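You operate a simulated robot arm through the tools that you are given. There is no shell and no other tool.

You are at the controls of a simulated robot arm. One attempt, no reset.

## Task
Seal the green bay plate with the white film at its printed heat, then switch the sealer off.
Fine: lay the film square and run the drawer in. The press is at 60 to 80 C: hands out of the slot.

The check looks at the end state, three seconds after you hand in, the way a careful person would. Anything else that was tipped, shoved, dropped, spilled or broken makes it a failure. A push-on lid holds only when it is set on centred and level and pressed home; a screw cap is set on level and turned clockwise until tight.

## Robot
A 7-joint arm with a two-finger parallel gripper, fixed in place. Base frame: the origin is on the floor under the middle of its stand, x ahead of it, y to its left, z up; the work surface is at about z = 806. Readings come in mm, degrees, newtons and seconds.
With the tool pointing down near the work surface it reaches from about 240 to 680 mm from the base axis. Its first joint turns from -66.0 to 66.0 degrees. Payload 2.4 kg.
The TCP is the grasp point between the finger pads, 30 mm short of the fingertips. In the tool frame z runs along the fingers and y along their closing line. Largest opening 94 mm; finger width 28, thickness 10; the body of the gripper, 50 by 96 mm, starts 55 mm behind the TCP.
Orientation is told as [roll, pitch, yaw] about the base's x, y, z axes, in that order, counted from this pose: with the fingers straight down and closing along the base's y, the tool's x points along the base's -x, its y along +y and its z along -z.

## Interface
- The arm moves only by the tool send_rows. Its arguments are lists of equal length, an entry for each row: "dr": the turn, a rotation vector about the base's x, y, z in degrees, a list of three; "offset": the shift along the base's x, y, z in cm, a list of three; "claw": the finger opening in cm, from 0 to 9.4. In form: {"dr": [[wx, wy, wz], ...], "offset": [[x, y, z], ...], "claw": [claw, ...]}. A call has 1 to 20 rows; each row is the pose to reach, as a shift and turn from the pose commanded when the call began. A row lasts 0.2 s, in which the tool goes at most 50 mm and 8.6 degrees; a call with a longer step from one row to the next is refused whole, and so is a gripper value outside its range. Where a pose cannot be reached the arm comes as near as it can. A force on the tool above 40 N (or 10 N above the force at the start of the call, whichever is more), or a blocked arm, ends the call early, and 0.2 s more pass. The fingers move at their own pace (about 153 mm/s each) and stop on an object; they squeeze with about 36 N. The grip force told is the motor's: it shows also when the fingers shut on nothing. Time passes only in rows, and 0.2 s behind the last, so rows that repeat a pose let the fingers close. The reply holds the time, the measured pose of the TCP, the force on the tool along the base axes, the opening and the grip force, in the units named above and with some noise, with the torque about the TCP (base axes, N m) and any sound that the robot's microphone picked up.
- Cameras (640 x 400 px; columns grow to the right, rows downward): "scene" is fixed at [1.8, 447.7, 1443.2]; the picture's right is [-0.97, -0.23, 0.00], its down [-0.12, 0.53, -0.84] and it looks along [0.19, -0.82, -0.55] (base axes); focal length 255 px, centre (320, 200). "wrist" rides on the gripper at [76, 14, -102] in the tool frame; the picture's right is [-0.18, 0.98, 0.00], its down [-0.75, -0.14, -0.64] and it looks along [-0.63, -0.12, 0.77] (tool axes); focal length 243 px, centre (320, 200).
- grab_frame(camera): a new picture of that camera. It takes no simulated time.
- probe_pixels(camera, pixels): for up to 12 pixels [column, row] of the newest picture of that camera ("zoom" is the newest enlarged one), the place [x, y, z] in the base frame of the surface seen there, good to about 2 mm, but the place of the scene camera against the robot may be out by one fixed shift of up to 12 mm in any direction. It takes no simulated time.
- inspect(camera, box): a new picture of the part [left, top, right, bottom] of that camera's present view, enlarged. It takes no simulated time.
- sign_off(): hands the job in; it is judged then, once.

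Open the gripper and draw the arm clear of the work before you hand the job in, unless the task says otherwise.

The tools are called as name(argument=value, ...) on one line, values as JSON. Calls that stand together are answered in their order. send_rows: Moves the arm, as the interface text tells. Its arguments: {"type":"object","properties":{"dr":{"type":"array","items":{"type":"array","items":{"type":"number"}}},"offset":{"type":"array","items":{"type":"array","items":{"type":"number"}}},"claw":{"type":"array","items":{"type":"number"}}},"required":["dr","offset","claw"]} The other tools are called the same way: grab_frame (camera) takes a picture; probe_pixels (camera, pixels) gives the place of the surface under pixels of a picture; inspect (camera, box) takes an enlarged picture of a part of a camera's view; sign_off () hands the job in.

At the start:

```text
time: 0.0
position: [398.1, -105.2, 1313.5]
orientation: [0.0, 0.0, -0.1]
wrist_force: [0.3, 0.0, 1.2]
ft_torque: [0.0, 0.0, 0.01]
gripper_width: 94.1
gripper_force: 0.0
```

scene: 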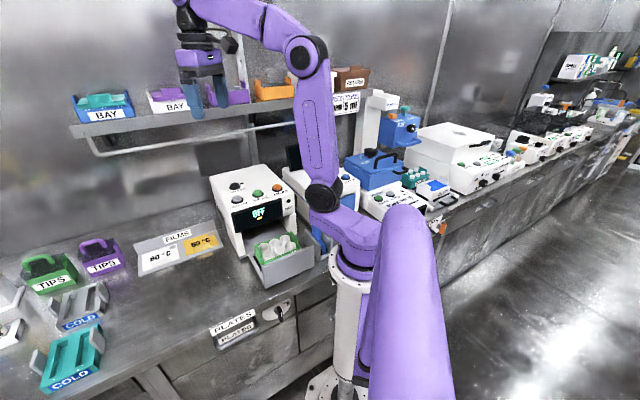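
wrist: 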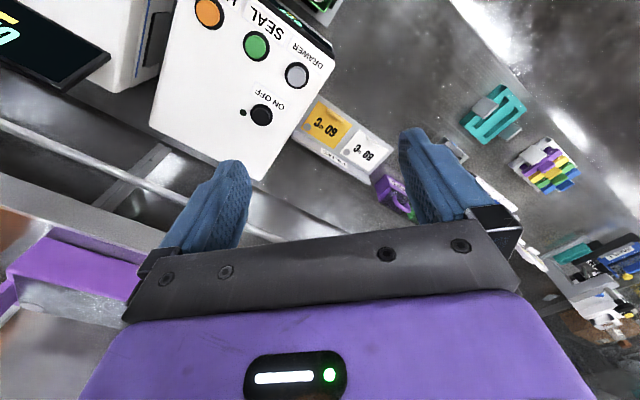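

The scene shows a sealer around (250,215) with an open drawer at (280,255), and a films tray at (180,248). I'll enlarge these parts to read the labels.

inspect(camera="scene", box=[200, 160, 330, 300])

inspect(camera="scene", box=[120, 210, 240, 285])

inspect(camera="scene", box=[0, 220, 260, 400])

inspect(camera="scene", box=[60, 50, 380, 170])

```text
2.86 times, centred on (265, 230) of scene
```

zoom: 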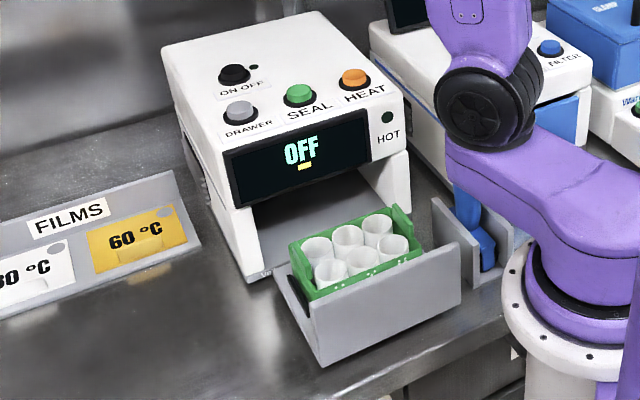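

```text
5.33 times, centred on (180, 248) of scene
```

zoom: 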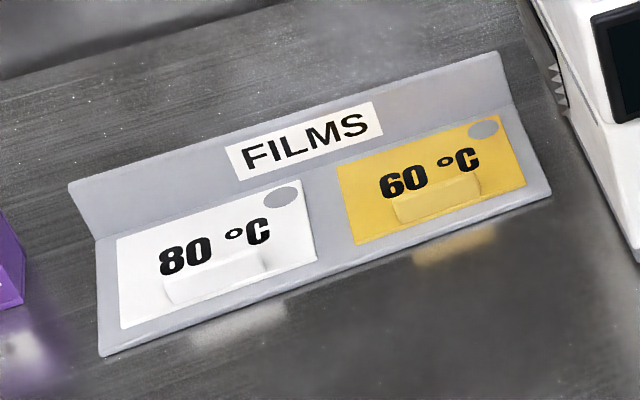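

```text
2.22 times, centred on (130, 310) of scene
```

zoom: 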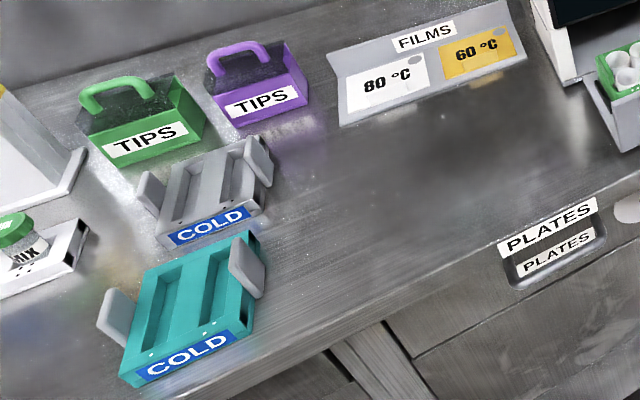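

```text
2.00 times, centred on (220, 110) of scene
```

zoom: 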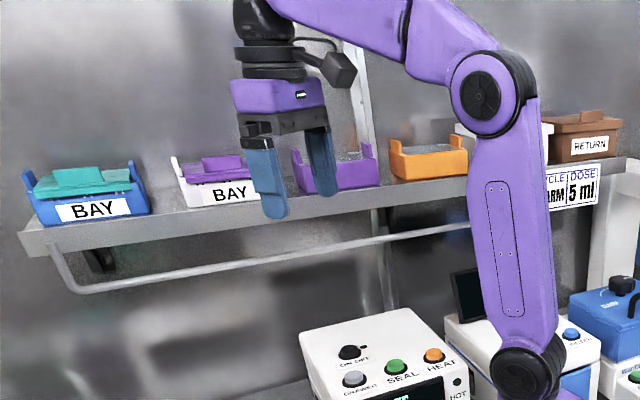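

The green plate with cups sits in the open drawer, and the white film is printed 80 °C. I'll probe the film, drawer and buttons to get the geometry.

inspect(camera="scene", box=[130, 220, 230, 280])

probe_pixels(camera="scene", pixels=[[142, 254], [176, 244], [179, 258], [143, 271], [160, 262], [160, 250], [236, 186], [237, 200], [259, 194], [277, 188], [286, 197], [258, 213]])

probe_pixels(camera="zoom", pixels=[[80, 200], [290, 150], [100, 330], [300, 250], [180, 290], [160, 300], [240, 260], [290, 170]])

```text
6.40 times, centred on (180, 250) of scene
```

zoom: 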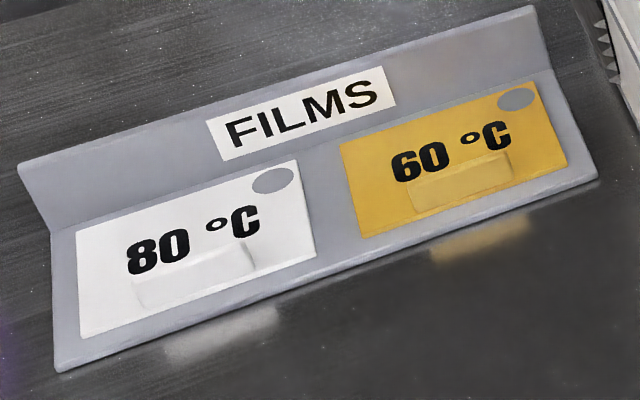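

```text
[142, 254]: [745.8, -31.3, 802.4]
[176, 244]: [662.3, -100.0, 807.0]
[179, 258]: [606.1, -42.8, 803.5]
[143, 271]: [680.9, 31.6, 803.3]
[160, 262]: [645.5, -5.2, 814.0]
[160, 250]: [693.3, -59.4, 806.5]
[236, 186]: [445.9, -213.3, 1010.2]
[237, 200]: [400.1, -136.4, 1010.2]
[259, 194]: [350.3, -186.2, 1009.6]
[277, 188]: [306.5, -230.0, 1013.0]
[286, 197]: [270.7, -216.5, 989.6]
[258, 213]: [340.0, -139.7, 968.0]
```

```text
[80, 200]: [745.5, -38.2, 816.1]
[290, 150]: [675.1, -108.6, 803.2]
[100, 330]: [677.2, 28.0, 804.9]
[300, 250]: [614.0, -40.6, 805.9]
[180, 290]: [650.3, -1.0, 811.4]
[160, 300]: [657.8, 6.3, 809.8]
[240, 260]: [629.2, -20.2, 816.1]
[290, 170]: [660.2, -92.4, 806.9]
```

The film lies roughly flat at z≈805 with a raised tab near pixel (160,258); the buttons' tops are near z≈1010. Next I probe the drawer, plate and surroundings.

inspect(camera="scene", box=[235, 215, 335, 295])

probe_pixels(camera="scene", pixels=[[257, 247], [291, 233], [302, 245], [268, 262], [266, 285], [313, 266], [313, 248], [267, 272], [280, 240], [264, 249], [285, 253], [305, 255]])

probe_pixels(camera="scene", pixels=[[130, 120], [225, 102], [290, 98], [75, 130], [260, 115], [100, 155], [212, 185], [247, 168], [245, 250], [237, 205], [293, 195], [281, 210]])

```text
5.00 times, centred on (285, 255) of scene
```

zoom: 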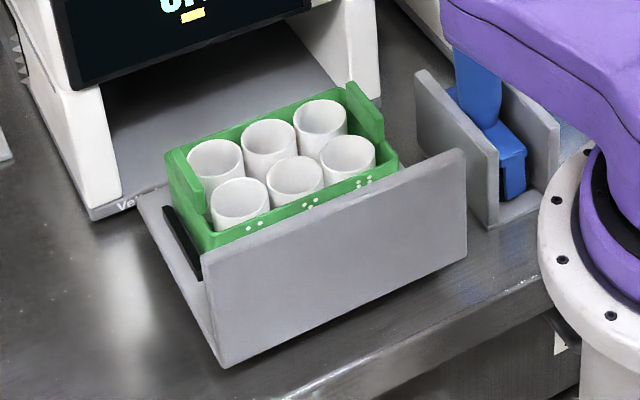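

```text
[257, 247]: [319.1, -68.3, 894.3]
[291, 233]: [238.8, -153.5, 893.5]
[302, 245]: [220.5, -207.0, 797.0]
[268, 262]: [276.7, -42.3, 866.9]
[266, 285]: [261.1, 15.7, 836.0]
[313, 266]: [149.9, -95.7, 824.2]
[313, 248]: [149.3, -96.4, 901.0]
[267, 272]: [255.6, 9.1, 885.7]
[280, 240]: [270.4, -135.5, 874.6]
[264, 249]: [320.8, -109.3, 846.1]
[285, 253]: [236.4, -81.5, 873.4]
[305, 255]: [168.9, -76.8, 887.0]
```

```text
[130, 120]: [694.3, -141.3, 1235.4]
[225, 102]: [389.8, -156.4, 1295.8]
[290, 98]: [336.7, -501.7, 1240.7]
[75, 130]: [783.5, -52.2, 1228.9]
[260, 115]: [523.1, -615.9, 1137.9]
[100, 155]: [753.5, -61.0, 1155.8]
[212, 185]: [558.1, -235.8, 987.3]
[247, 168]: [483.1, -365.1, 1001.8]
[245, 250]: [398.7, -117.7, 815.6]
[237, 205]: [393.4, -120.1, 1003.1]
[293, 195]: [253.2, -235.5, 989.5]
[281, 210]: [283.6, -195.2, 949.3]
```

Working in bench axes (about 45° to the base), the film centre is near (676,-37) and the plate centre near (275,-107). I now move the wrist camera beside the film with 45° yaw, staying clear of the shelf rail, to see it without the scene-camera shift.

send_rows(dr=[[0, 0, 5.6], [0, 0, 11.2], [0, 0, 16.9], [0, 0, 22.5], [0, 0, 28.1], [0, 0, 33.7], [0, 0, 39.4], [0, 0, 45], [0, 0, 45]], offset=[[1.8, 0.3, -3.3], [3.6, 0.7, -6.6], [5.5, 1.0, -9.9], [7.3, 1.4, -13.1], [9.2, 1.7, -16.4], [11.0, 2.1, -19.7], [12.9, 2.4, -23.0], [14.7, 2.8, -26.3], [14.7, 2.8, -26.3]], claw=[9.4, 9.4, 9.4, 9.4, 9.4, 9.4, 9.4, 9.4, 9.4])

grab_frame(camera="wrist")

grab_frame(camera="scene")

```text
time: 2.0
position: [546.3, -75.7, 1051.2]
orientation: [-0.1, 0.1, 45.2]
wrist_force: [-0.1, -0.9, 0.8]
ft_torque: [-0.03, 0.02, 0.04]
gripper_width: 94.0
gripper_force: 0.1
```

```text
taken
```

wrist: 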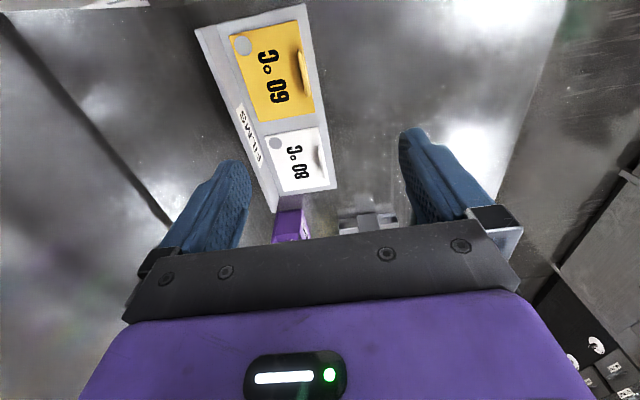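

```text
taken
```

scene: 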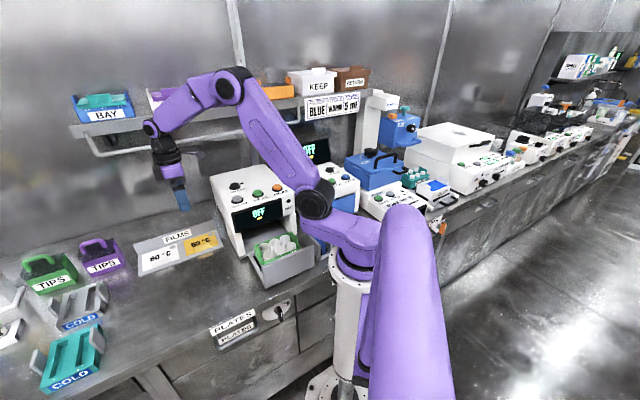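

The wrist view shows the white film at (300,160) between the fingers, with its tab on the right side at (320,155). I enlarge it and probe its corners.

inspect(camera="wrist", box=[230, 110, 350, 210])

probe_pixels(camera="wrist", pixels=[[265, 138], [315, 128], [329, 184], [283, 192], [320, 155], [317, 150], [322, 165], [275, 143], [298, 165]])

```text
4.00 times, centred on (290, 160) of wrist
```

zoom: 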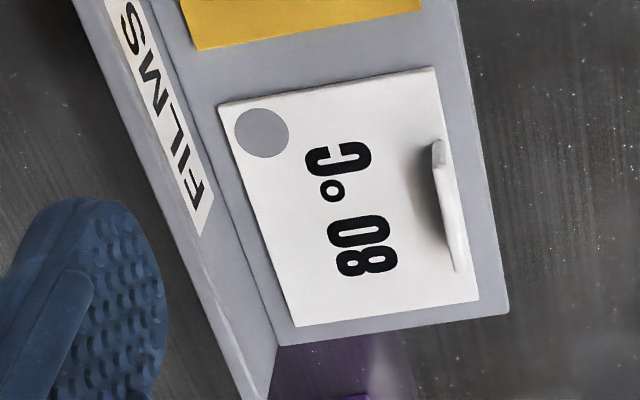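

```text
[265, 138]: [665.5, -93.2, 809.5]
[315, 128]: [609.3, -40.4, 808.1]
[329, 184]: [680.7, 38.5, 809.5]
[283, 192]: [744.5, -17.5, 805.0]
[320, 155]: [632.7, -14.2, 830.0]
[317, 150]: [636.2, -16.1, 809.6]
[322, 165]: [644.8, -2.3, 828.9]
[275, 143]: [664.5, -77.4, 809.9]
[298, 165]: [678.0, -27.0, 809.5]
```

The film's tab is a vertical fin about 20 mm tall near its front edge. I probe the enlarged picture for exact corners and tab ends.

probe_pixels(camera="zoom", pixels=[[224, 108], [432, 72], [474, 296], [298, 322], [439, 146], [456, 266], [447, 200], [262, 134], [451, 235], [443, 170]])

inspect(camera="wrist", box=[300, 135, 336, 180])

```text
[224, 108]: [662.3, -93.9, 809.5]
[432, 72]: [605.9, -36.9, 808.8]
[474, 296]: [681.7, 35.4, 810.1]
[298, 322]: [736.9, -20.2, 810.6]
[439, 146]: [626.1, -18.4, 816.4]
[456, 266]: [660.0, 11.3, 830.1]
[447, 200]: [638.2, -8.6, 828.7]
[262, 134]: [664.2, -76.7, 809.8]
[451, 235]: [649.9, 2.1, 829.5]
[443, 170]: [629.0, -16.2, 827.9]
```

```text
8.89 times, centred on (318, 158) of wrist
```

zoom: 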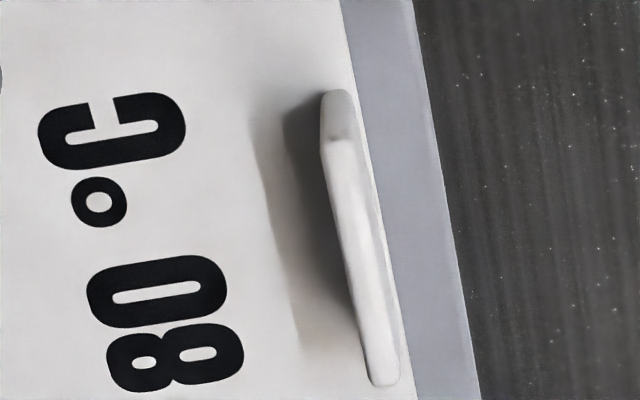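

The film centre is about (672,-29) and its tab fin about (643,-4), top z≈829, running along the bench direction. Next I raise the arm and look at the sealer top and drawer with the wrist camera.

send_rows(dr=[[0, 0, 0], [0, 0, 0], [0, 0, 0], [0, 0, 0], [0, 0, 0], [0, 0, 0], [0, 0, 0], [0, 0, 0]], offset=[[-1.0, -0.5, 4.5], [-3.0, -1.5, 8.5], [-6.0, -3.5, 12.0], [-9.5, -6.0, 14.0], [-13, -8.5, 15], [-15.5, -10.5, 15], [-17.1, -11.5, 15], [-17.1, -11.5, 15]], claw=[9.4, 9.4, 9.4, 9.4, 9.4, 9.4, 9.4, 9.4])

grab_frame(camera="wrist")

grab_frame(camera="scene")

```text
refused: row 3 steps farther than a row can; nothing moved
```

```text
taken
```

wrist: 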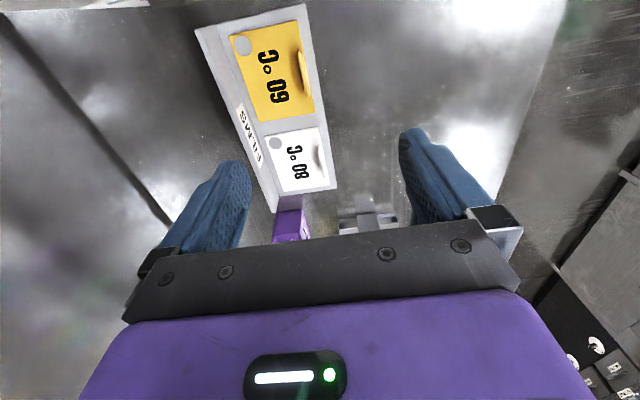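

```text
taken
```

scene: 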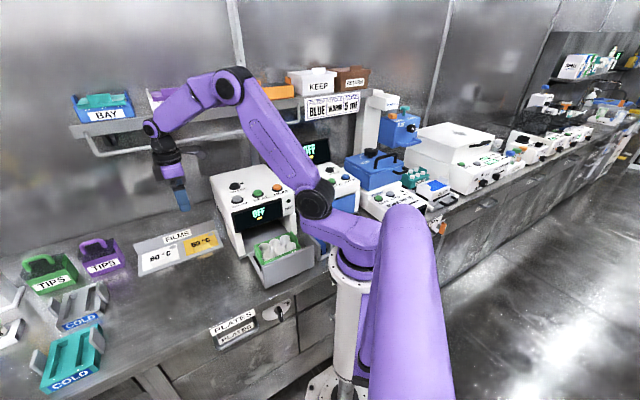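

The call was refused for one overlong step; the view is unchanged. I resend the same path with smaller steps.

send_rows(dr=[[0, 0, 0], [0, 0, 0], [0, 0, 0], [0, 0, 0], [0, 0, 0], [0, 0, 0], [0, 0, 0], [0, 0, 0], [0, 0, 0]], offset=[[-0.5, -0.3, 4.5], [-2.0, -1.3, 8.8], [-4.2, -2.8, 12.4], [-7.2, -4.8, 15], [-10.5, -7.0, 15.5], [-13.8, -9.2, 15.5], [-16.5, -11.1, 15.0], [-17.1, -11.5, 15], [-17.1, -11.5, 15]], claw=[9.4, 9.4, 9.4, 9.4, 9.4, 9.4, 9.4, 9.4, 9.4])

grab_frame(camera="wrist")

grab_frame(camera="scene")

```text
time: 4.0
position: [373.0, -191.7, 1200.7]
orientation: [0.0, -0.1, 45.1]
wrist_force: [0.1, 0.5, -0.2]
ft_torque: [0.05, -0.02, -0.04]
gripper_width: 93.9
gripper_force: 0.1
```

```text
taken
```

wrist: 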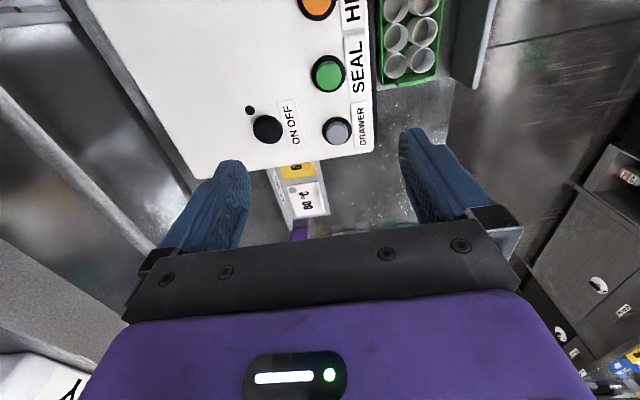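

```text
taken
```

scene: 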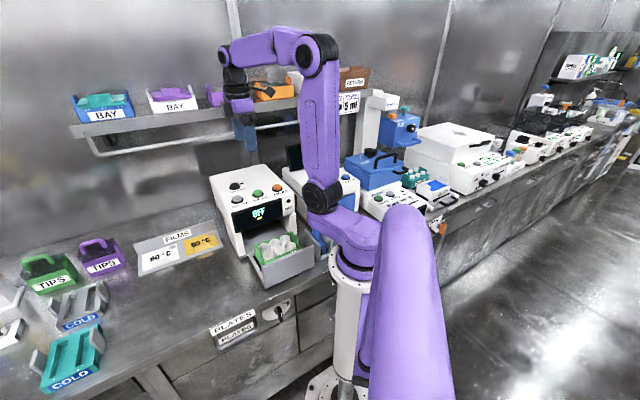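

The wrist view shows ON/OFF at (268,127), DRAWER at (337,131), SEAL at (327,74) and HEAT at (317,5). I probe their tops and the plate's visible corners.

probe_pixels(camera="wrist", pixels=[[268, 127], [337, 131], [327, 74], [317, 5], [250, 110], [300, 100], [374, 140], [205, 160], [438, 75], [395, 85], [410, 65], [480, 60]])

inspect(camera="wrist", box=[220, 0, 500, 175])

```text
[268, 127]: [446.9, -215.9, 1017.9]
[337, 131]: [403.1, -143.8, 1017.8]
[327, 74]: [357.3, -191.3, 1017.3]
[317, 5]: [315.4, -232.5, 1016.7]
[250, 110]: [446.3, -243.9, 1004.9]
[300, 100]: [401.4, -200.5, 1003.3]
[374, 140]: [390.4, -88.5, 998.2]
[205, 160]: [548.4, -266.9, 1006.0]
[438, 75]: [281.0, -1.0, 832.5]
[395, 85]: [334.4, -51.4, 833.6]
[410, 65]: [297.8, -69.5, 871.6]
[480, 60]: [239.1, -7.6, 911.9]
```

```text
2.29 times, centred on (360, 88) of wrist
```

zoom: 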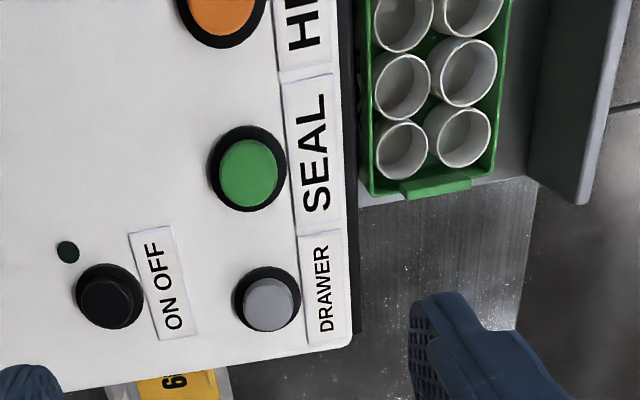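

Button tops read ON (447,-216,1018), DRAWER (403,-144,1018), SEAL (357,-191,1017), HEAT ≈(313,-236,1017), panel at 1004. I close the fingers and move above ON/OFF, stopping about 20 mm over the cap.

send_rows(dr=[[0, 0, 0], [0, 0, 0], [0, 0, 0], [0, 0, 0], [0, 0, 0], [0, 0, 0]], offset=[[2.5, -0.8, -1], [5.0, -1.6, -3.0], [7.3, -2.4, -6.0], [7.3, -2.4, -9.5], [7.3, -2.4, -13], [7.3, -2.4, -13]], claw=[0, 0, 0, 0, 0, 0])

grab_frame(camera="wrist")

inspect(camera="scene", box=[190, 120, 320, 230])

```text
time: 5.4
position: [447.8, -214.9, 1071.0]
orientation: [0.1, 0.0, 44.9]
wrist_force: [0.5, -0.4, 0.7]
ft_torque: [0.01, 0.01, 0.05]
gripper_width: 0.0
gripper_force: 32.5
```

```text
taken
```

wrist: 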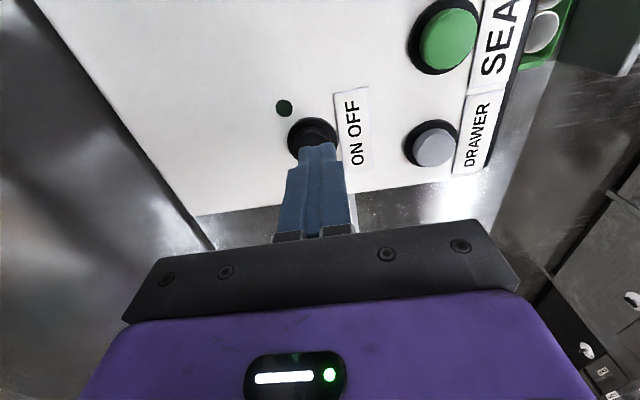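

```text
3.64 times, centred on (255, 175) of scene
```

zoom: 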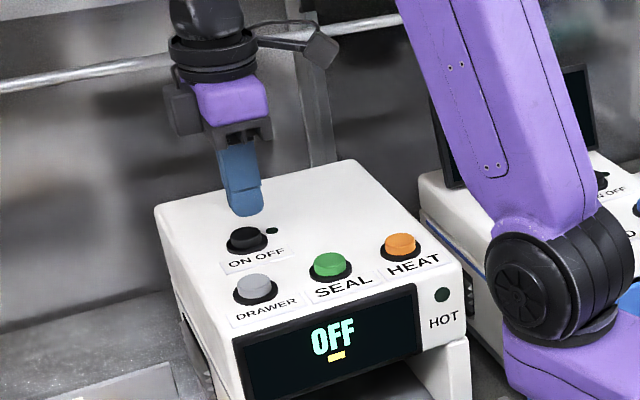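

The closed fingertips hang about 23 mm over the ON/OFF cap at (312,140). I lower slowly to touch and press a few mm, then rise again.

send_rows(dr=[[0, 0, 0], [0, 0, 0], [0, 0, 0], [0, 0, 0], [0, 0, 0], [0, 0, 0], [0, 0, 0]], offset=[[0, 0, -1.2], [0, 0, -2.0], [0, 0, -2.2], [0, 0, -2.4], [0, 0, -2.6], [0, 0, -2.8], [0, 0, -2.8]], claw=[0, 0, 0, 0, 0, 0, 0])

inspect(camera="scene", box=[190, 120, 320, 230])

```text
time: 7.0
position: [447.5, -215.9, 1042.9]
orientation: [0.0, 0.0, 45.0]
wrist_force: [0.7, 0.6, 2.4]
ft_torque: [0.01, -0.03, 0.05]
gripper_width: 0.1
gripper_force: 33.0
heard: click
```

```text
3.64 times, centred on (255, 175) of scene
```

zoom: 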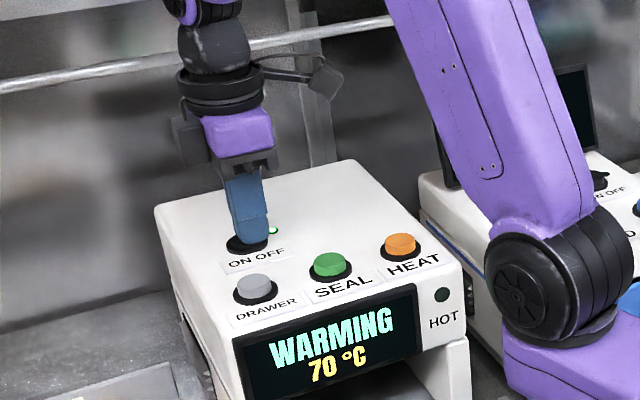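

A click and the display now reads WARMING 70 °C with the lamp lit. Before moving to HEAT I check the neighbouring device's monitor position near (322,150).

grab_frame(camera="scene")

probe_pixels(camera="scene", pixels=[[322, 145], [316, 160], [327, 165], [313, 172], [340, 178], [320, 135], [345, 172], [225, 108], [300, 130]])

```text
taken
```

scene: 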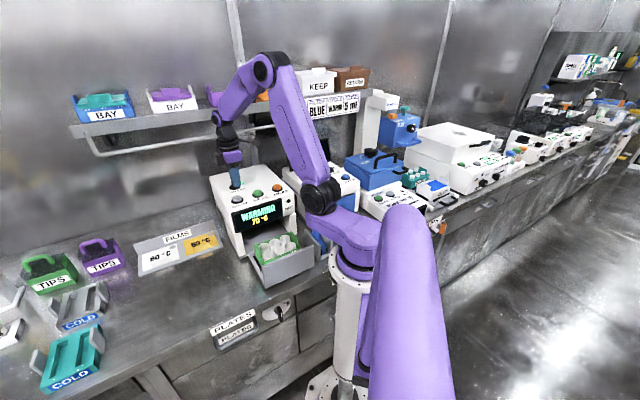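

```text
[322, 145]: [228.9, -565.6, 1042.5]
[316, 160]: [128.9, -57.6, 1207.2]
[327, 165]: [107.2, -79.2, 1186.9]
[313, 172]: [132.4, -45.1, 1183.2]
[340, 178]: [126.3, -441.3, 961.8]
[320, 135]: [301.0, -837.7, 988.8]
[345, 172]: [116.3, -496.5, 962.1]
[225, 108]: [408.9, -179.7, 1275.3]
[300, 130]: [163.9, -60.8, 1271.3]
```

The monitor is far away (n≈560), so the path is free. I rise 28 mm and shift over to HEAT at about (313,-236).

send_rows(dr=[[0, 0, 0], [0, 0, 0], [0, 0, 0], [0, 0, 0], [0, 0, 0], [0, 0, 0], [0, 0, 0]], offset=[[0, 0, 2.8], [-3.3, -0.5, 3.2], [-6.7, -1.0, 3.2], [-10.0, -1.5, 3.2], [-12.5, -1.9, 3.0], [-13.4, -2.0, 2.8], [-13.4, -2.0, 2.8]], claw=[0, 0, 0, 0, 0, 0, 0])

grab_frame(camera="wrist")

inspect(camera="scene", box=[190, 120, 320, 230])

```text
time: 8.6
position: [312.0, -234.7, 1071.1]
orientation: [0.0, 0.0, 45.0]
wrist_force: [0.2, -0.3, -1.6]
ft_torque: [0.04, -0.01, 0.0]
gripper_width: 0.3
gripper_force: 32.5
```

```text
taken
```

wrist: 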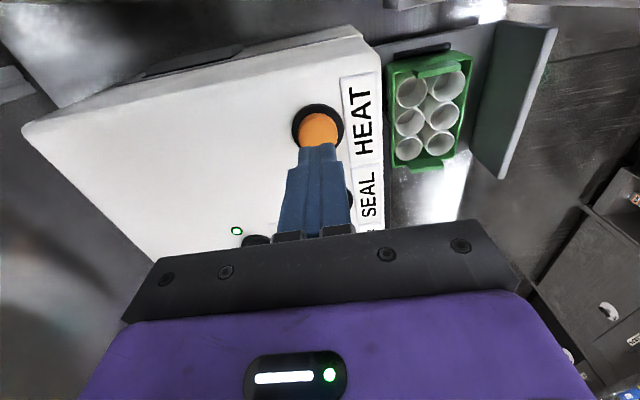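

```text
3.64 times, centred on (255, 175) of scene
```

zoom: 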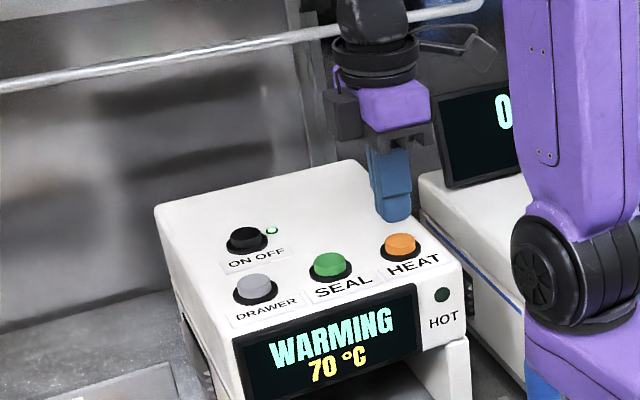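

The tips hang over HEAT, and the plate is visible at (425,110). I probe the HEAT cap and the plate's features while here.

probe_pixels(camera="wrist", pixels=[[320, 117], [319, 130], [318, 142], [303, 128], [333, 128], [434, 57], [425, 163], [393, 70], [459, 70], [455, 150], [395, 155], [425, 110]])

inspect(camera="wrist", box=[370, 20, 560, 180])

```text
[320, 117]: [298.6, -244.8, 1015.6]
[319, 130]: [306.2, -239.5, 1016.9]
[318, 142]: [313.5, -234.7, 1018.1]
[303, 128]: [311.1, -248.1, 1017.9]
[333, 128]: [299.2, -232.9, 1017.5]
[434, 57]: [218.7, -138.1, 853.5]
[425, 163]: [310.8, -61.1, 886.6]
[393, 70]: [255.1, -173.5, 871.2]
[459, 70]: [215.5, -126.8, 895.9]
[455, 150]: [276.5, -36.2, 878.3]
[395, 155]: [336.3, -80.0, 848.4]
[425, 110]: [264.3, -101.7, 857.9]
```

```text
2.50 times, centred on (465, 100) of wrist
```

zoom: 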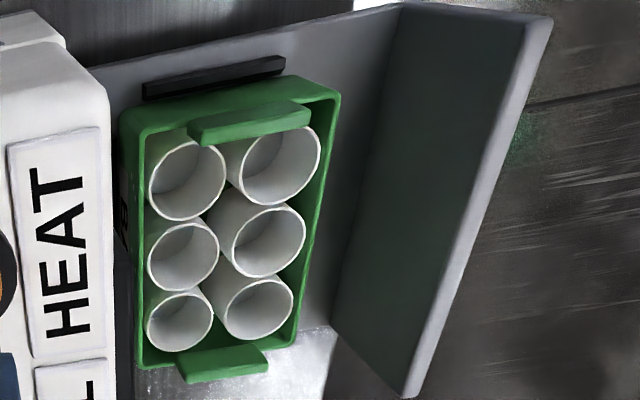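

HEAT's cap centre is about (307,-239), so I shift 6 mm that way and press down as before.

send_rows(dr=[[0, 0, 0], [0, 0, 0], [0, 0, 0], [0, 0, 0], [0, 0, 0], [0, 0, 0], [0, 0, 0], [0, 0, 0]], offset=[[-0.6, -0.3, 0], [-0.6, -0.3, -1.2], [-0.6, -0.3, -2.0], [-0.6, -0.3, -2.2], [-0.6, -0.3, -2.4], [-0.6, -0.3, -2.6], [-0.6, -0.3, -2.8], [-0.6, -0.3, -1.0]], claw=[0, 0, 0, 0, 0, 0, 0, 0])

inspect(camera="scene", box=[190, 120, 320, 230])

```text
time: 10.4
position: [306.8, -238.1, 1061.9]
orientation: [0.0, 0.1, 44.9]
wrist_force: [-0.3, 0.2, 0.0]
ft_torque: [0.0, 0.05, 0.02]
gripper_width: 0.1
gripper_force: 32.9
heard: click
```

```text
3.64 times, centred on (255, 175) of scene
```

zoom: 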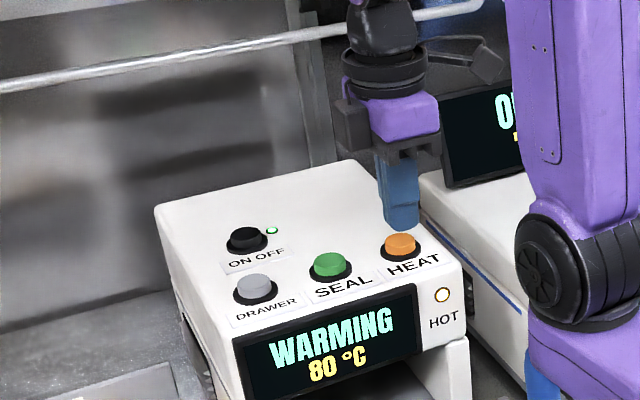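

The display reads WARMING 80 °C and HOT is lit, which matches the white film. I now move over the drawer to measure the plate accurately with the wrist camera.

send_rows(dr=[[0, 0, 0], [0, 0, 0], [0, 0, 0], [0, 0, 0], [0, 0, 0], [0, 0, 0], [0, 0, 0]], offset=[[0, 0, 3.5], [-0.3, 3.5, 5.0], [-0.6, 7.5, 5.0], [-1.0, 11.5, 5.0], [-1.3, 15.0, 4.0], [-1.6, 16.7, 3.0], [-1.6, 16.7, 3.0]], claw=[9.4, 9.4, 9.4, 9.4, 9.4, 9.4, 9.4])

grab_frame(camera="wrist")

grab_frame(camera="scene")

```text
time: 12.0
position: [291.5, -70.6, 1091.1]
orientation: [0.0, 0.0, 45.0]
wrist_force: [0.4, -0.4, 0.5]
ft_torque: [0.01, -0.05, 0.03]
gripper_width: 94.1
gripper_force: 0.1
```

```text
taken
```

wrist: 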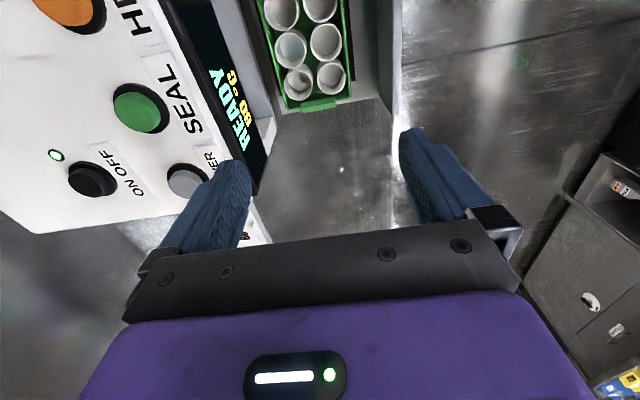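

```text
taken
```

scene: 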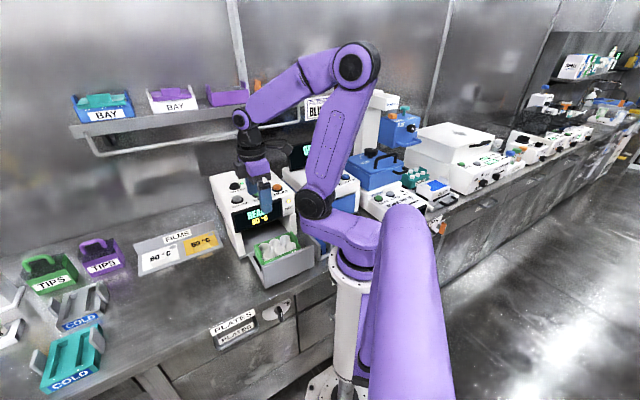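

The display already shows READY 80 °C. The plate is cut off at the top edge of the view, so I shift 70 mm along the bench to bring it in.

send_rows(dr=[[0, 0, 0], [0, 0, 0], [0, 0, 0]], offset=[[-2.5, -2.5, 0.5], [-4.9, -4.9, 1.0], [-4.9, -4.9, 1.0]], claw=[9.4, 9.4, 9.4])

grab_frame(camera="wrist")

```text
time: 12.8
position: [240.6, -120.0, 1100.6]
orientation: [0.0, 0.0, 45.1]
wrist_force: [-0.3, -0.5, -0.6]
ft_torque: [0.0, 0.01, 0.02]
gripper_width: 94.0
gripper_force: 0.0
```

```text
taken
```

wrist: 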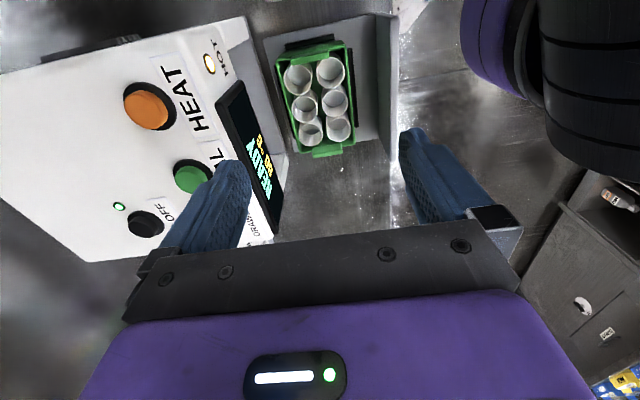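

The whole plate is in view at (318,95). I enlarge it for exact probing of its rim and end tabs.

inspect(camera="wrist", box=[260, 25, 400, 170])

```text
2.76 times, centred on (330, 98) of wrist
```

zoom: 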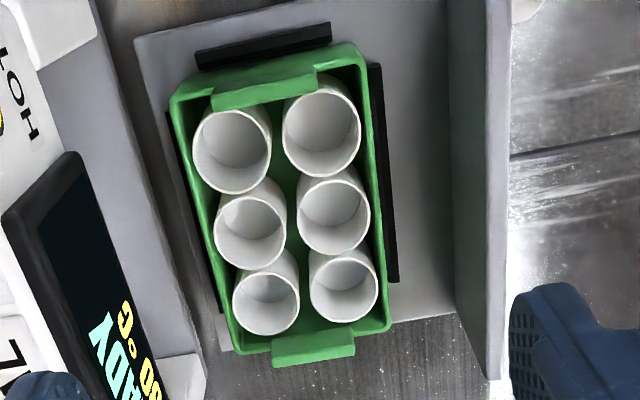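

The plate sits between four black locator rails, square in the drawer. I probe its rim corners, end tabs and cup rims.

probe_pixels(camera="zoom", pixels=[[176, 100], [359, 50], [386, 326], [238, 347], [213, 98], [316, 72], [275, 342], [352, 334], [222, 104], [317, 82], [276, 358], [354, 350]])

probe_pixels(camera="zoom", pixels=[[180, 150], [216, 290], [372, 150], [380, 250], [240, 190], [320, 176], [267, 332], [345, 319], [305, 330], [265, 95], [312, 342], [375, 200]])

```text
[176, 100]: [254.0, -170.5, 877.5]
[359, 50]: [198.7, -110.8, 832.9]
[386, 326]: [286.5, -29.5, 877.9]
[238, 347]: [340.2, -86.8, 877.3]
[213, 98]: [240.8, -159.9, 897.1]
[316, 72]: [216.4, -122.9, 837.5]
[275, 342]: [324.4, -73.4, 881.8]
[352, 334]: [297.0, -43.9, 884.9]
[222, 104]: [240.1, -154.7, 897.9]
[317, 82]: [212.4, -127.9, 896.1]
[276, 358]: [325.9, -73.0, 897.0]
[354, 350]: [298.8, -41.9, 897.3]
```

```text
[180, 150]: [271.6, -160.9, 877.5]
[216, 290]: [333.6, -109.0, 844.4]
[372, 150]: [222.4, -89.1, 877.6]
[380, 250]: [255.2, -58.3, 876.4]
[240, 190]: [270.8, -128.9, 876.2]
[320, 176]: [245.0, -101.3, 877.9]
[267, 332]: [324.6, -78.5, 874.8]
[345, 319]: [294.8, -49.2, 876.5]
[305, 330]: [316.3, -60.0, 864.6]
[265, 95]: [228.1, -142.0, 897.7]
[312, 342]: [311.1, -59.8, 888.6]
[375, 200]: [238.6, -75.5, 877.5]
```

Plate rim is z≈877.5 with outer edges t≈59–181, n≈221–303 (centre ≈ x 270, y -100), tabs to z≈897. I test whether the arm can reach the release pose (near its inner limit) with empty, partly closed fingers, staying above the plate.

send_rows(dr=[[0, 0, 0], [0, 0, 0], [0, 0, 0], [0, 0, 0], [0, 0, 0], [0, 0, 0]], offset=[[0.1, 2.2, -3.5], [0.2, 4.4, -7.5], [0.2, 4.4, -11.5], [0.2, 4.4, -15], [0.2, 4.4, -17], [0.2, 4.4, -17]], claw=[3, 3, 3, 3, 3, 3])

grab_frame(camera="wrist")

grab_frame(camera="scene")

```text
time: 14.2
position: [265.8, -71.1, 932.1]
orientation: [0.0, 0.1, 45.1]
wrist_force: [0.0, -0.2, 0.4]
ft_torque: [0.0, 0.01, 0.03]
gripper_width: 30.1
gripper_force: 0.1
out of reach, approached as far as the arm can: row 3, 4, 5, 6
```

```text
taken
```

wrist: 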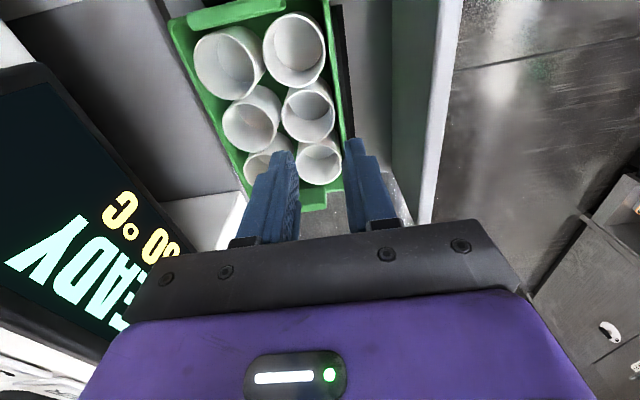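

```text
taken
```

scene: 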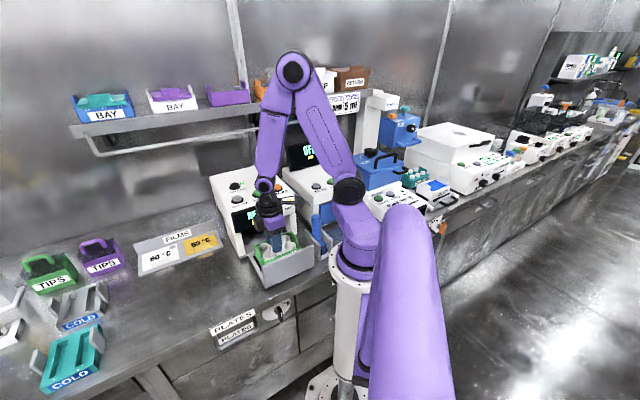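

Straight down, the arm stops at r≈275 mm, short of the 254 mm needed over the plate's front edge. Leaning the wrist along the fin's own direction (rotation about the n axis) should bring it within reach, so I test a 12° lean here, still with tips above the cups.

send_rows(dr=[[-4.2, 4.2, 0], [-8.5, 8.5, 0], [-8.5, 8.5, 0], [-8.5, 8.5, 0]], offset=[[0, 0, 0.5], [0, 0, 0.5], [0, 0, 0.5], [0, 0, 0.5]], claw=[3, 3, 3, 3])

grab_frame(camera="wrist")

grab_frame(camera="scene")

```text
time: 15.2
position: [265.3, -70.4, 936.6]
orientation: [0.0, 11.9, 45.0]
wrist_force: [1.3, 0.5, 0.3]
ft_torque: [-0.02, 0.01, -0.02]
gripper_width: 30.1
gripper_force: 0.1
```

```text
taken
```

wrist: 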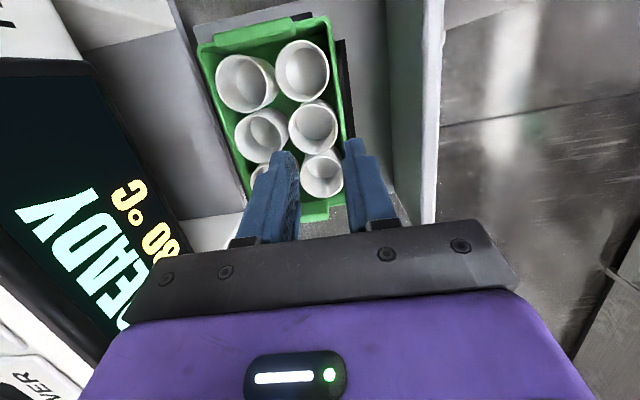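

```text
taken
```

scene: 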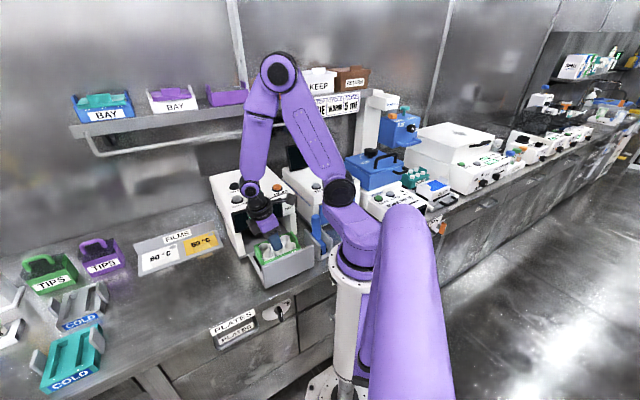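

The lean is held and the reply shows the pose clamped at (265,-70,937). Now I try to move the TCP inward to (242,-76) with this 12° lean.

send_rows(dr=[[0, 0, 0], [0, 0, 0], [0, 0, 0]], offset=[[-1.2, -0.3, 0], [-2.3, -0.5, 0], [-2.3, -0.5, 0]], claw=[3, 3, 3])

```text
time: 16.0
position: [242.6, -75.2, 937.6]
orientation: [0.0, 11.9, 45.1]
wrist_force: [0.5, -0.5, -0.8]
ft_torque: [0.01, 0.0, 0.0]
gripper_width: 30.1
gripper_force: 0.1
```

Reached at z≈937 with 12° lean. I lower a further 19 mm to check the release height too (tips will still be above the 877 rim).

send_rows(dr=[[0, 0, 0], [0, 0, 0], [0, 0, 0]], offset=[[0, 0, -1.0], [0, 0, -1.8], [0, 0, -1.8]], claw=[3, 3, 3])

inspect(camera="scene", box=[210, 150, 340, 290])

```text
time: 16.8
position: [243.6, -77.1, 918.9]
orientation: [0.0, 11.9, 44.9]
wrist_force: [0.2, -0.3, -0.1]
ft_torque: [0.01, -0.01, 0.04]
gripper_width: 30.0
gripper_force: 0.2
```

```text
2.86 times, centred on (275, 220) of scene
```

zoom: 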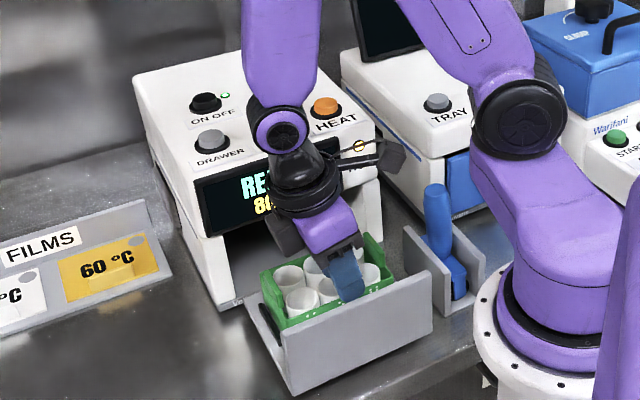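

The 12° lean reaches the release pose (243,-77,919). I now rise clear of the sealer, travel to above the film's fin near (643,-4), and look again.

send_rows(dr=[[0, 0, 0], [0, 0, 0], [0, 0, 0], [0, 0, 0], [0, 0, 0], [0, 0, 0], [0, 0, 0], [0, 0, 0], [0, 0, 0], [0, 0, 0], [0, 0, 0], [0, 0, 0], [0, 0, 0], [0, 0, 0], [0, 0, 0], [0, 0, 0]], offset=[[0, 0, 4.8], [0, 0, 9.6], [1.0, 0.2, 14.2], [5.5, 1.0, 15], [10.0, 1.8, 15], [14.5, 2.6, 15], [19.0, 3.4, 15], [23.5, 4.2, 15], [28.0, 5.1, 15], [32.5, 5.9, 15], [37.0, 6.7, 14], [40.0, 7.2, 11], [40.0, 7.2, 7], [40, 7.2, 4], [40, 7.2, 3], [40, 7.2, 3]], claw=[3, 3, 3, 3, 5, 7, 9, 9.4, 9.4, 9.4, 9.4, 9.4, 9.4, 9.4, 9.4, 9.4])

grab_frame(camera="wrist")

grab_frame(camera="scene")

```text
time: 20.2
position: [644.9, -3.4, 948.9]
orientation: [-0.1, 11.9, 45.0]
wrist_force: [-0.2, -0.1, 0.1]
ft_torque: [-0.01, -0.03, 0.01]
gripper_width: 93.8
gripper_force: 0.0
```

```text
taken
```

wrist: 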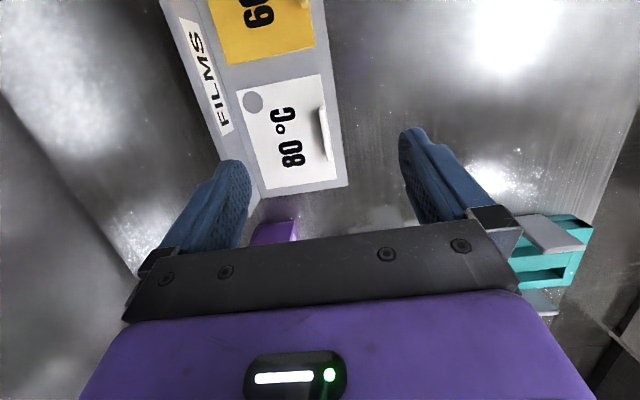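

```text
taken
```

scene: 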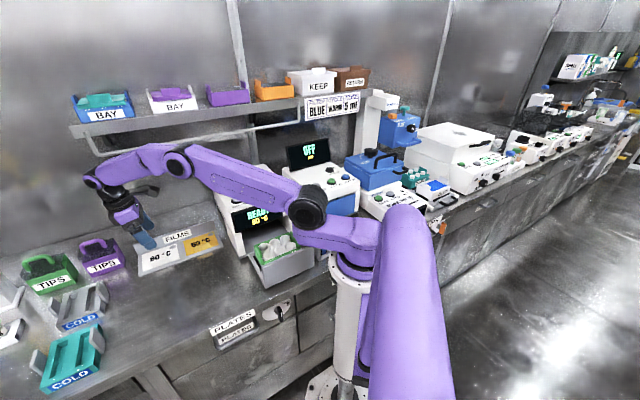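

The film is clearly seen at (290,130) with its fin at (325,133). I enlarge to probe fin and corners from this closer view.

inspect(camera="wrist", box=[220, 60, 360, 200])

```text
2.86 times, centred on (290, 130) of wrist
```

zoom: 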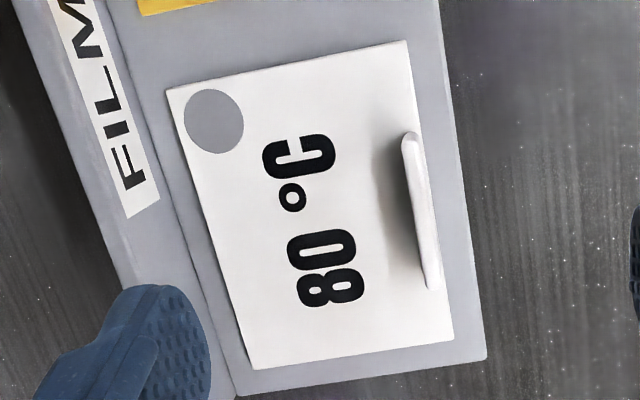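

I probe the film's corners, fin top line and the tray margin in this enlarged view.

probe_pixels(camera="zoom", pixels=[[171, 95], [403, 45], [449, 335], [256, 364], [410, 140], [433, 283], [420, 200], [427, 250], [413, 165], [460, 250], [445, 180], [300, 200]])

probe_pixels(camera="zoom", pixels=[[404, 140], [415, 135], [417, 200], [423, 200], [427, 280], [438, 280], [415, 180], [430, 265], [421, 215], [520, 250], [184, 130], [240, 345]])

```text
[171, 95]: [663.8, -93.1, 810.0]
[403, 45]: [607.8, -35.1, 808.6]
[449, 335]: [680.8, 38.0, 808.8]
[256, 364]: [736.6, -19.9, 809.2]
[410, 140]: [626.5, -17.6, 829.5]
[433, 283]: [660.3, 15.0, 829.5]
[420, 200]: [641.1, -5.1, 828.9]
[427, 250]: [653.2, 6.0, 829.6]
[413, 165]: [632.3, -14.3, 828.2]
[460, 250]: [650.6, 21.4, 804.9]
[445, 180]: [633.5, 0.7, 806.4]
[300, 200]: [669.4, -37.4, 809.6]
```

```text
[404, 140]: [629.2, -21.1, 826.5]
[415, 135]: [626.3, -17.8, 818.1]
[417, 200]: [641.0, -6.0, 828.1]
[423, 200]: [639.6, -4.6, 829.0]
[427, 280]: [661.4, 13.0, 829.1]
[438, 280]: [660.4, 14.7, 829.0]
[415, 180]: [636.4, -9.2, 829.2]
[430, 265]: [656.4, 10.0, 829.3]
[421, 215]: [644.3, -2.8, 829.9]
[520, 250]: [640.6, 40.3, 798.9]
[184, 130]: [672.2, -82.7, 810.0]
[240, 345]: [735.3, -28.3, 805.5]
```

Fin centre is at t≈454, n≈457 (x 643, y -1), top z≈829; film centre ≈(672,-28) at 45°. I narrow the fingers to 4 cm, align over the fin allowing for the lean, and stop with tips just above it to check.

send_rows(dr=[[0, 0, 0], [0, 0, 0], [0, 0, 0], [0, 0, 0]], offset=[[0.36, 0.45, -1.0], [0.36, 0.45, -4.5], [0.36, 0.45, -7.5], [0.36, 0.45, -7.5]], claw=[4, 4, 4, 4])

grab_frame(camera="wrist")

inspect(camera="scene", box=[90, 170, 230, 290])

```text
time: 21.2
position: [648.3, 0.7, 873.4]
orientation: [-0.1, 12.0, 45.0]
wrist_force: [-0.7, 0.0, 0.7]
ft_torque: [-0.03, -0.01, 0.0]
gripper_width: 39.7
gripper_force: 0.0
```

```text
taken
```

wrist: 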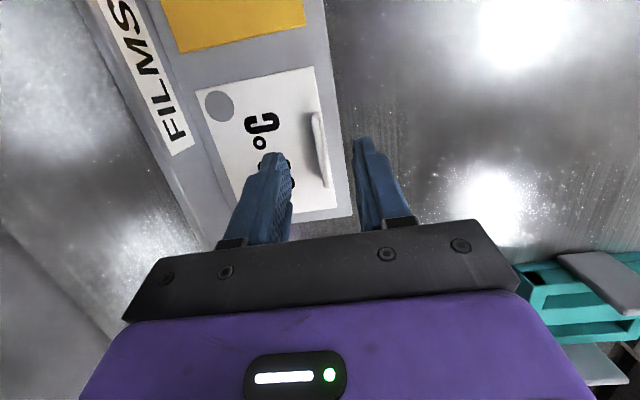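

```text
3.33 times, centred on (160, 230) of scene
```

zoom: 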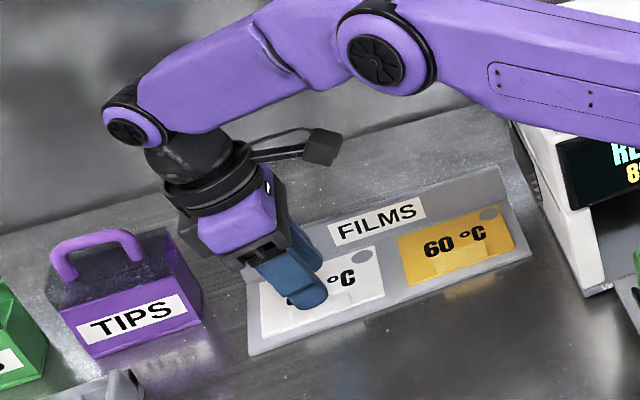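

The fingers straddle the fin. Before lowering I check the purple TIPS box's height and nearness to the gripper body.

probe_pixels(camera="zoom", pixels=[[95, 240], [130, 250], [165, 240], [195, 280], [170, 300], [62, 260], [140, 280], [125, 232]])

probe_pixels(camera="wrist", pixels=[[316, 118], [325, 180], [320, 150], [272, 160], [358, 145]])

inspect(camera="wrist", box=[230, 100, 410, 250])

```text
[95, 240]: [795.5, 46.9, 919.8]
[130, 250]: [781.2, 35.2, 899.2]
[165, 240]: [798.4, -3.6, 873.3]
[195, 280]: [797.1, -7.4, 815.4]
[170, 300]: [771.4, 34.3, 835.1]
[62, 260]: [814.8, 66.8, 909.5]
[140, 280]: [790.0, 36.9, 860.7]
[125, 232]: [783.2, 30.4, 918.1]
```

```text
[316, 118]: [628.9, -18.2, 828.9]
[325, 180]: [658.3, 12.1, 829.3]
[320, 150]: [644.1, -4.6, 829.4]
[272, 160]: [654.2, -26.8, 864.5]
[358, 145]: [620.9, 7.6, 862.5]
```

```text
2.67 times, centred on (320, 175) of wrist
```

zoom: 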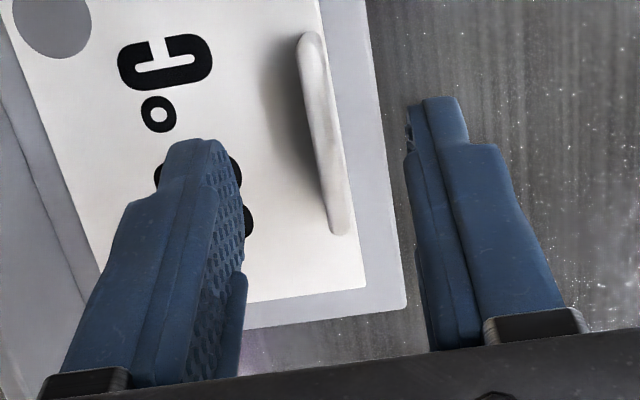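

The TIPS box starts at t≈558 with handle top z≈920, well clear of the gripper (t<515). The fingers' midline n≈457.6 matches the fin, so I descend 29 mm and close on it.

send_rows(dr=[[0, 0, 0], [0, 0, 0], [0, 0, 0], [0, 0, 0], [0, 0, 0], [0, 0, 0], [0, 0, 0]], offset=[[0, 0, -1.2], [0, 0, -2.2], [0, 0, -2.8], [0, 0, -2.8], [0, 0, -2.8], [0, 0, -2.8], [0, 0, -2.8]], claw=[4, 4, 4, 4, 0, 0, 0])

grab_frame(camera="wrist")

inspect(camera="scene", box=[90, 170, 230, 290])

```text
time: 22.8
position: [647.3, 0.8, 845.6]
orientation: [0.0, 12.0, 45.0]
wrist_force: [0.1, -0.7, -0.3]
ft_torque: [0.02, 0.01, -0.01]
gripper_width: 4.4
gripper_force: 36.7
```

```text
taken
```

wrist: 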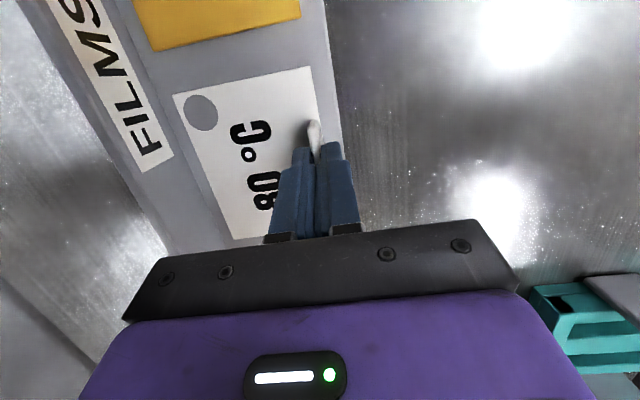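

```text
3.33 times, centred on (160, 230) of scene
```

zoom: 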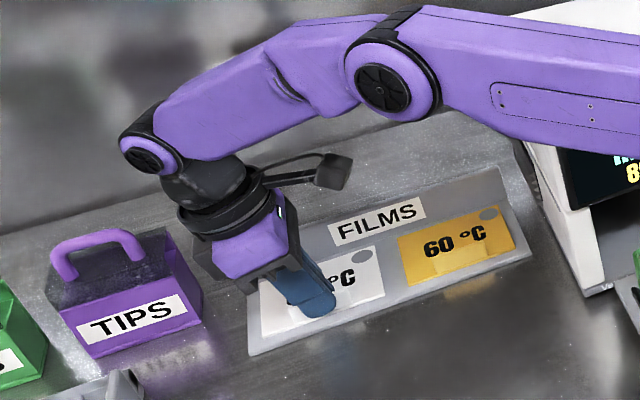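

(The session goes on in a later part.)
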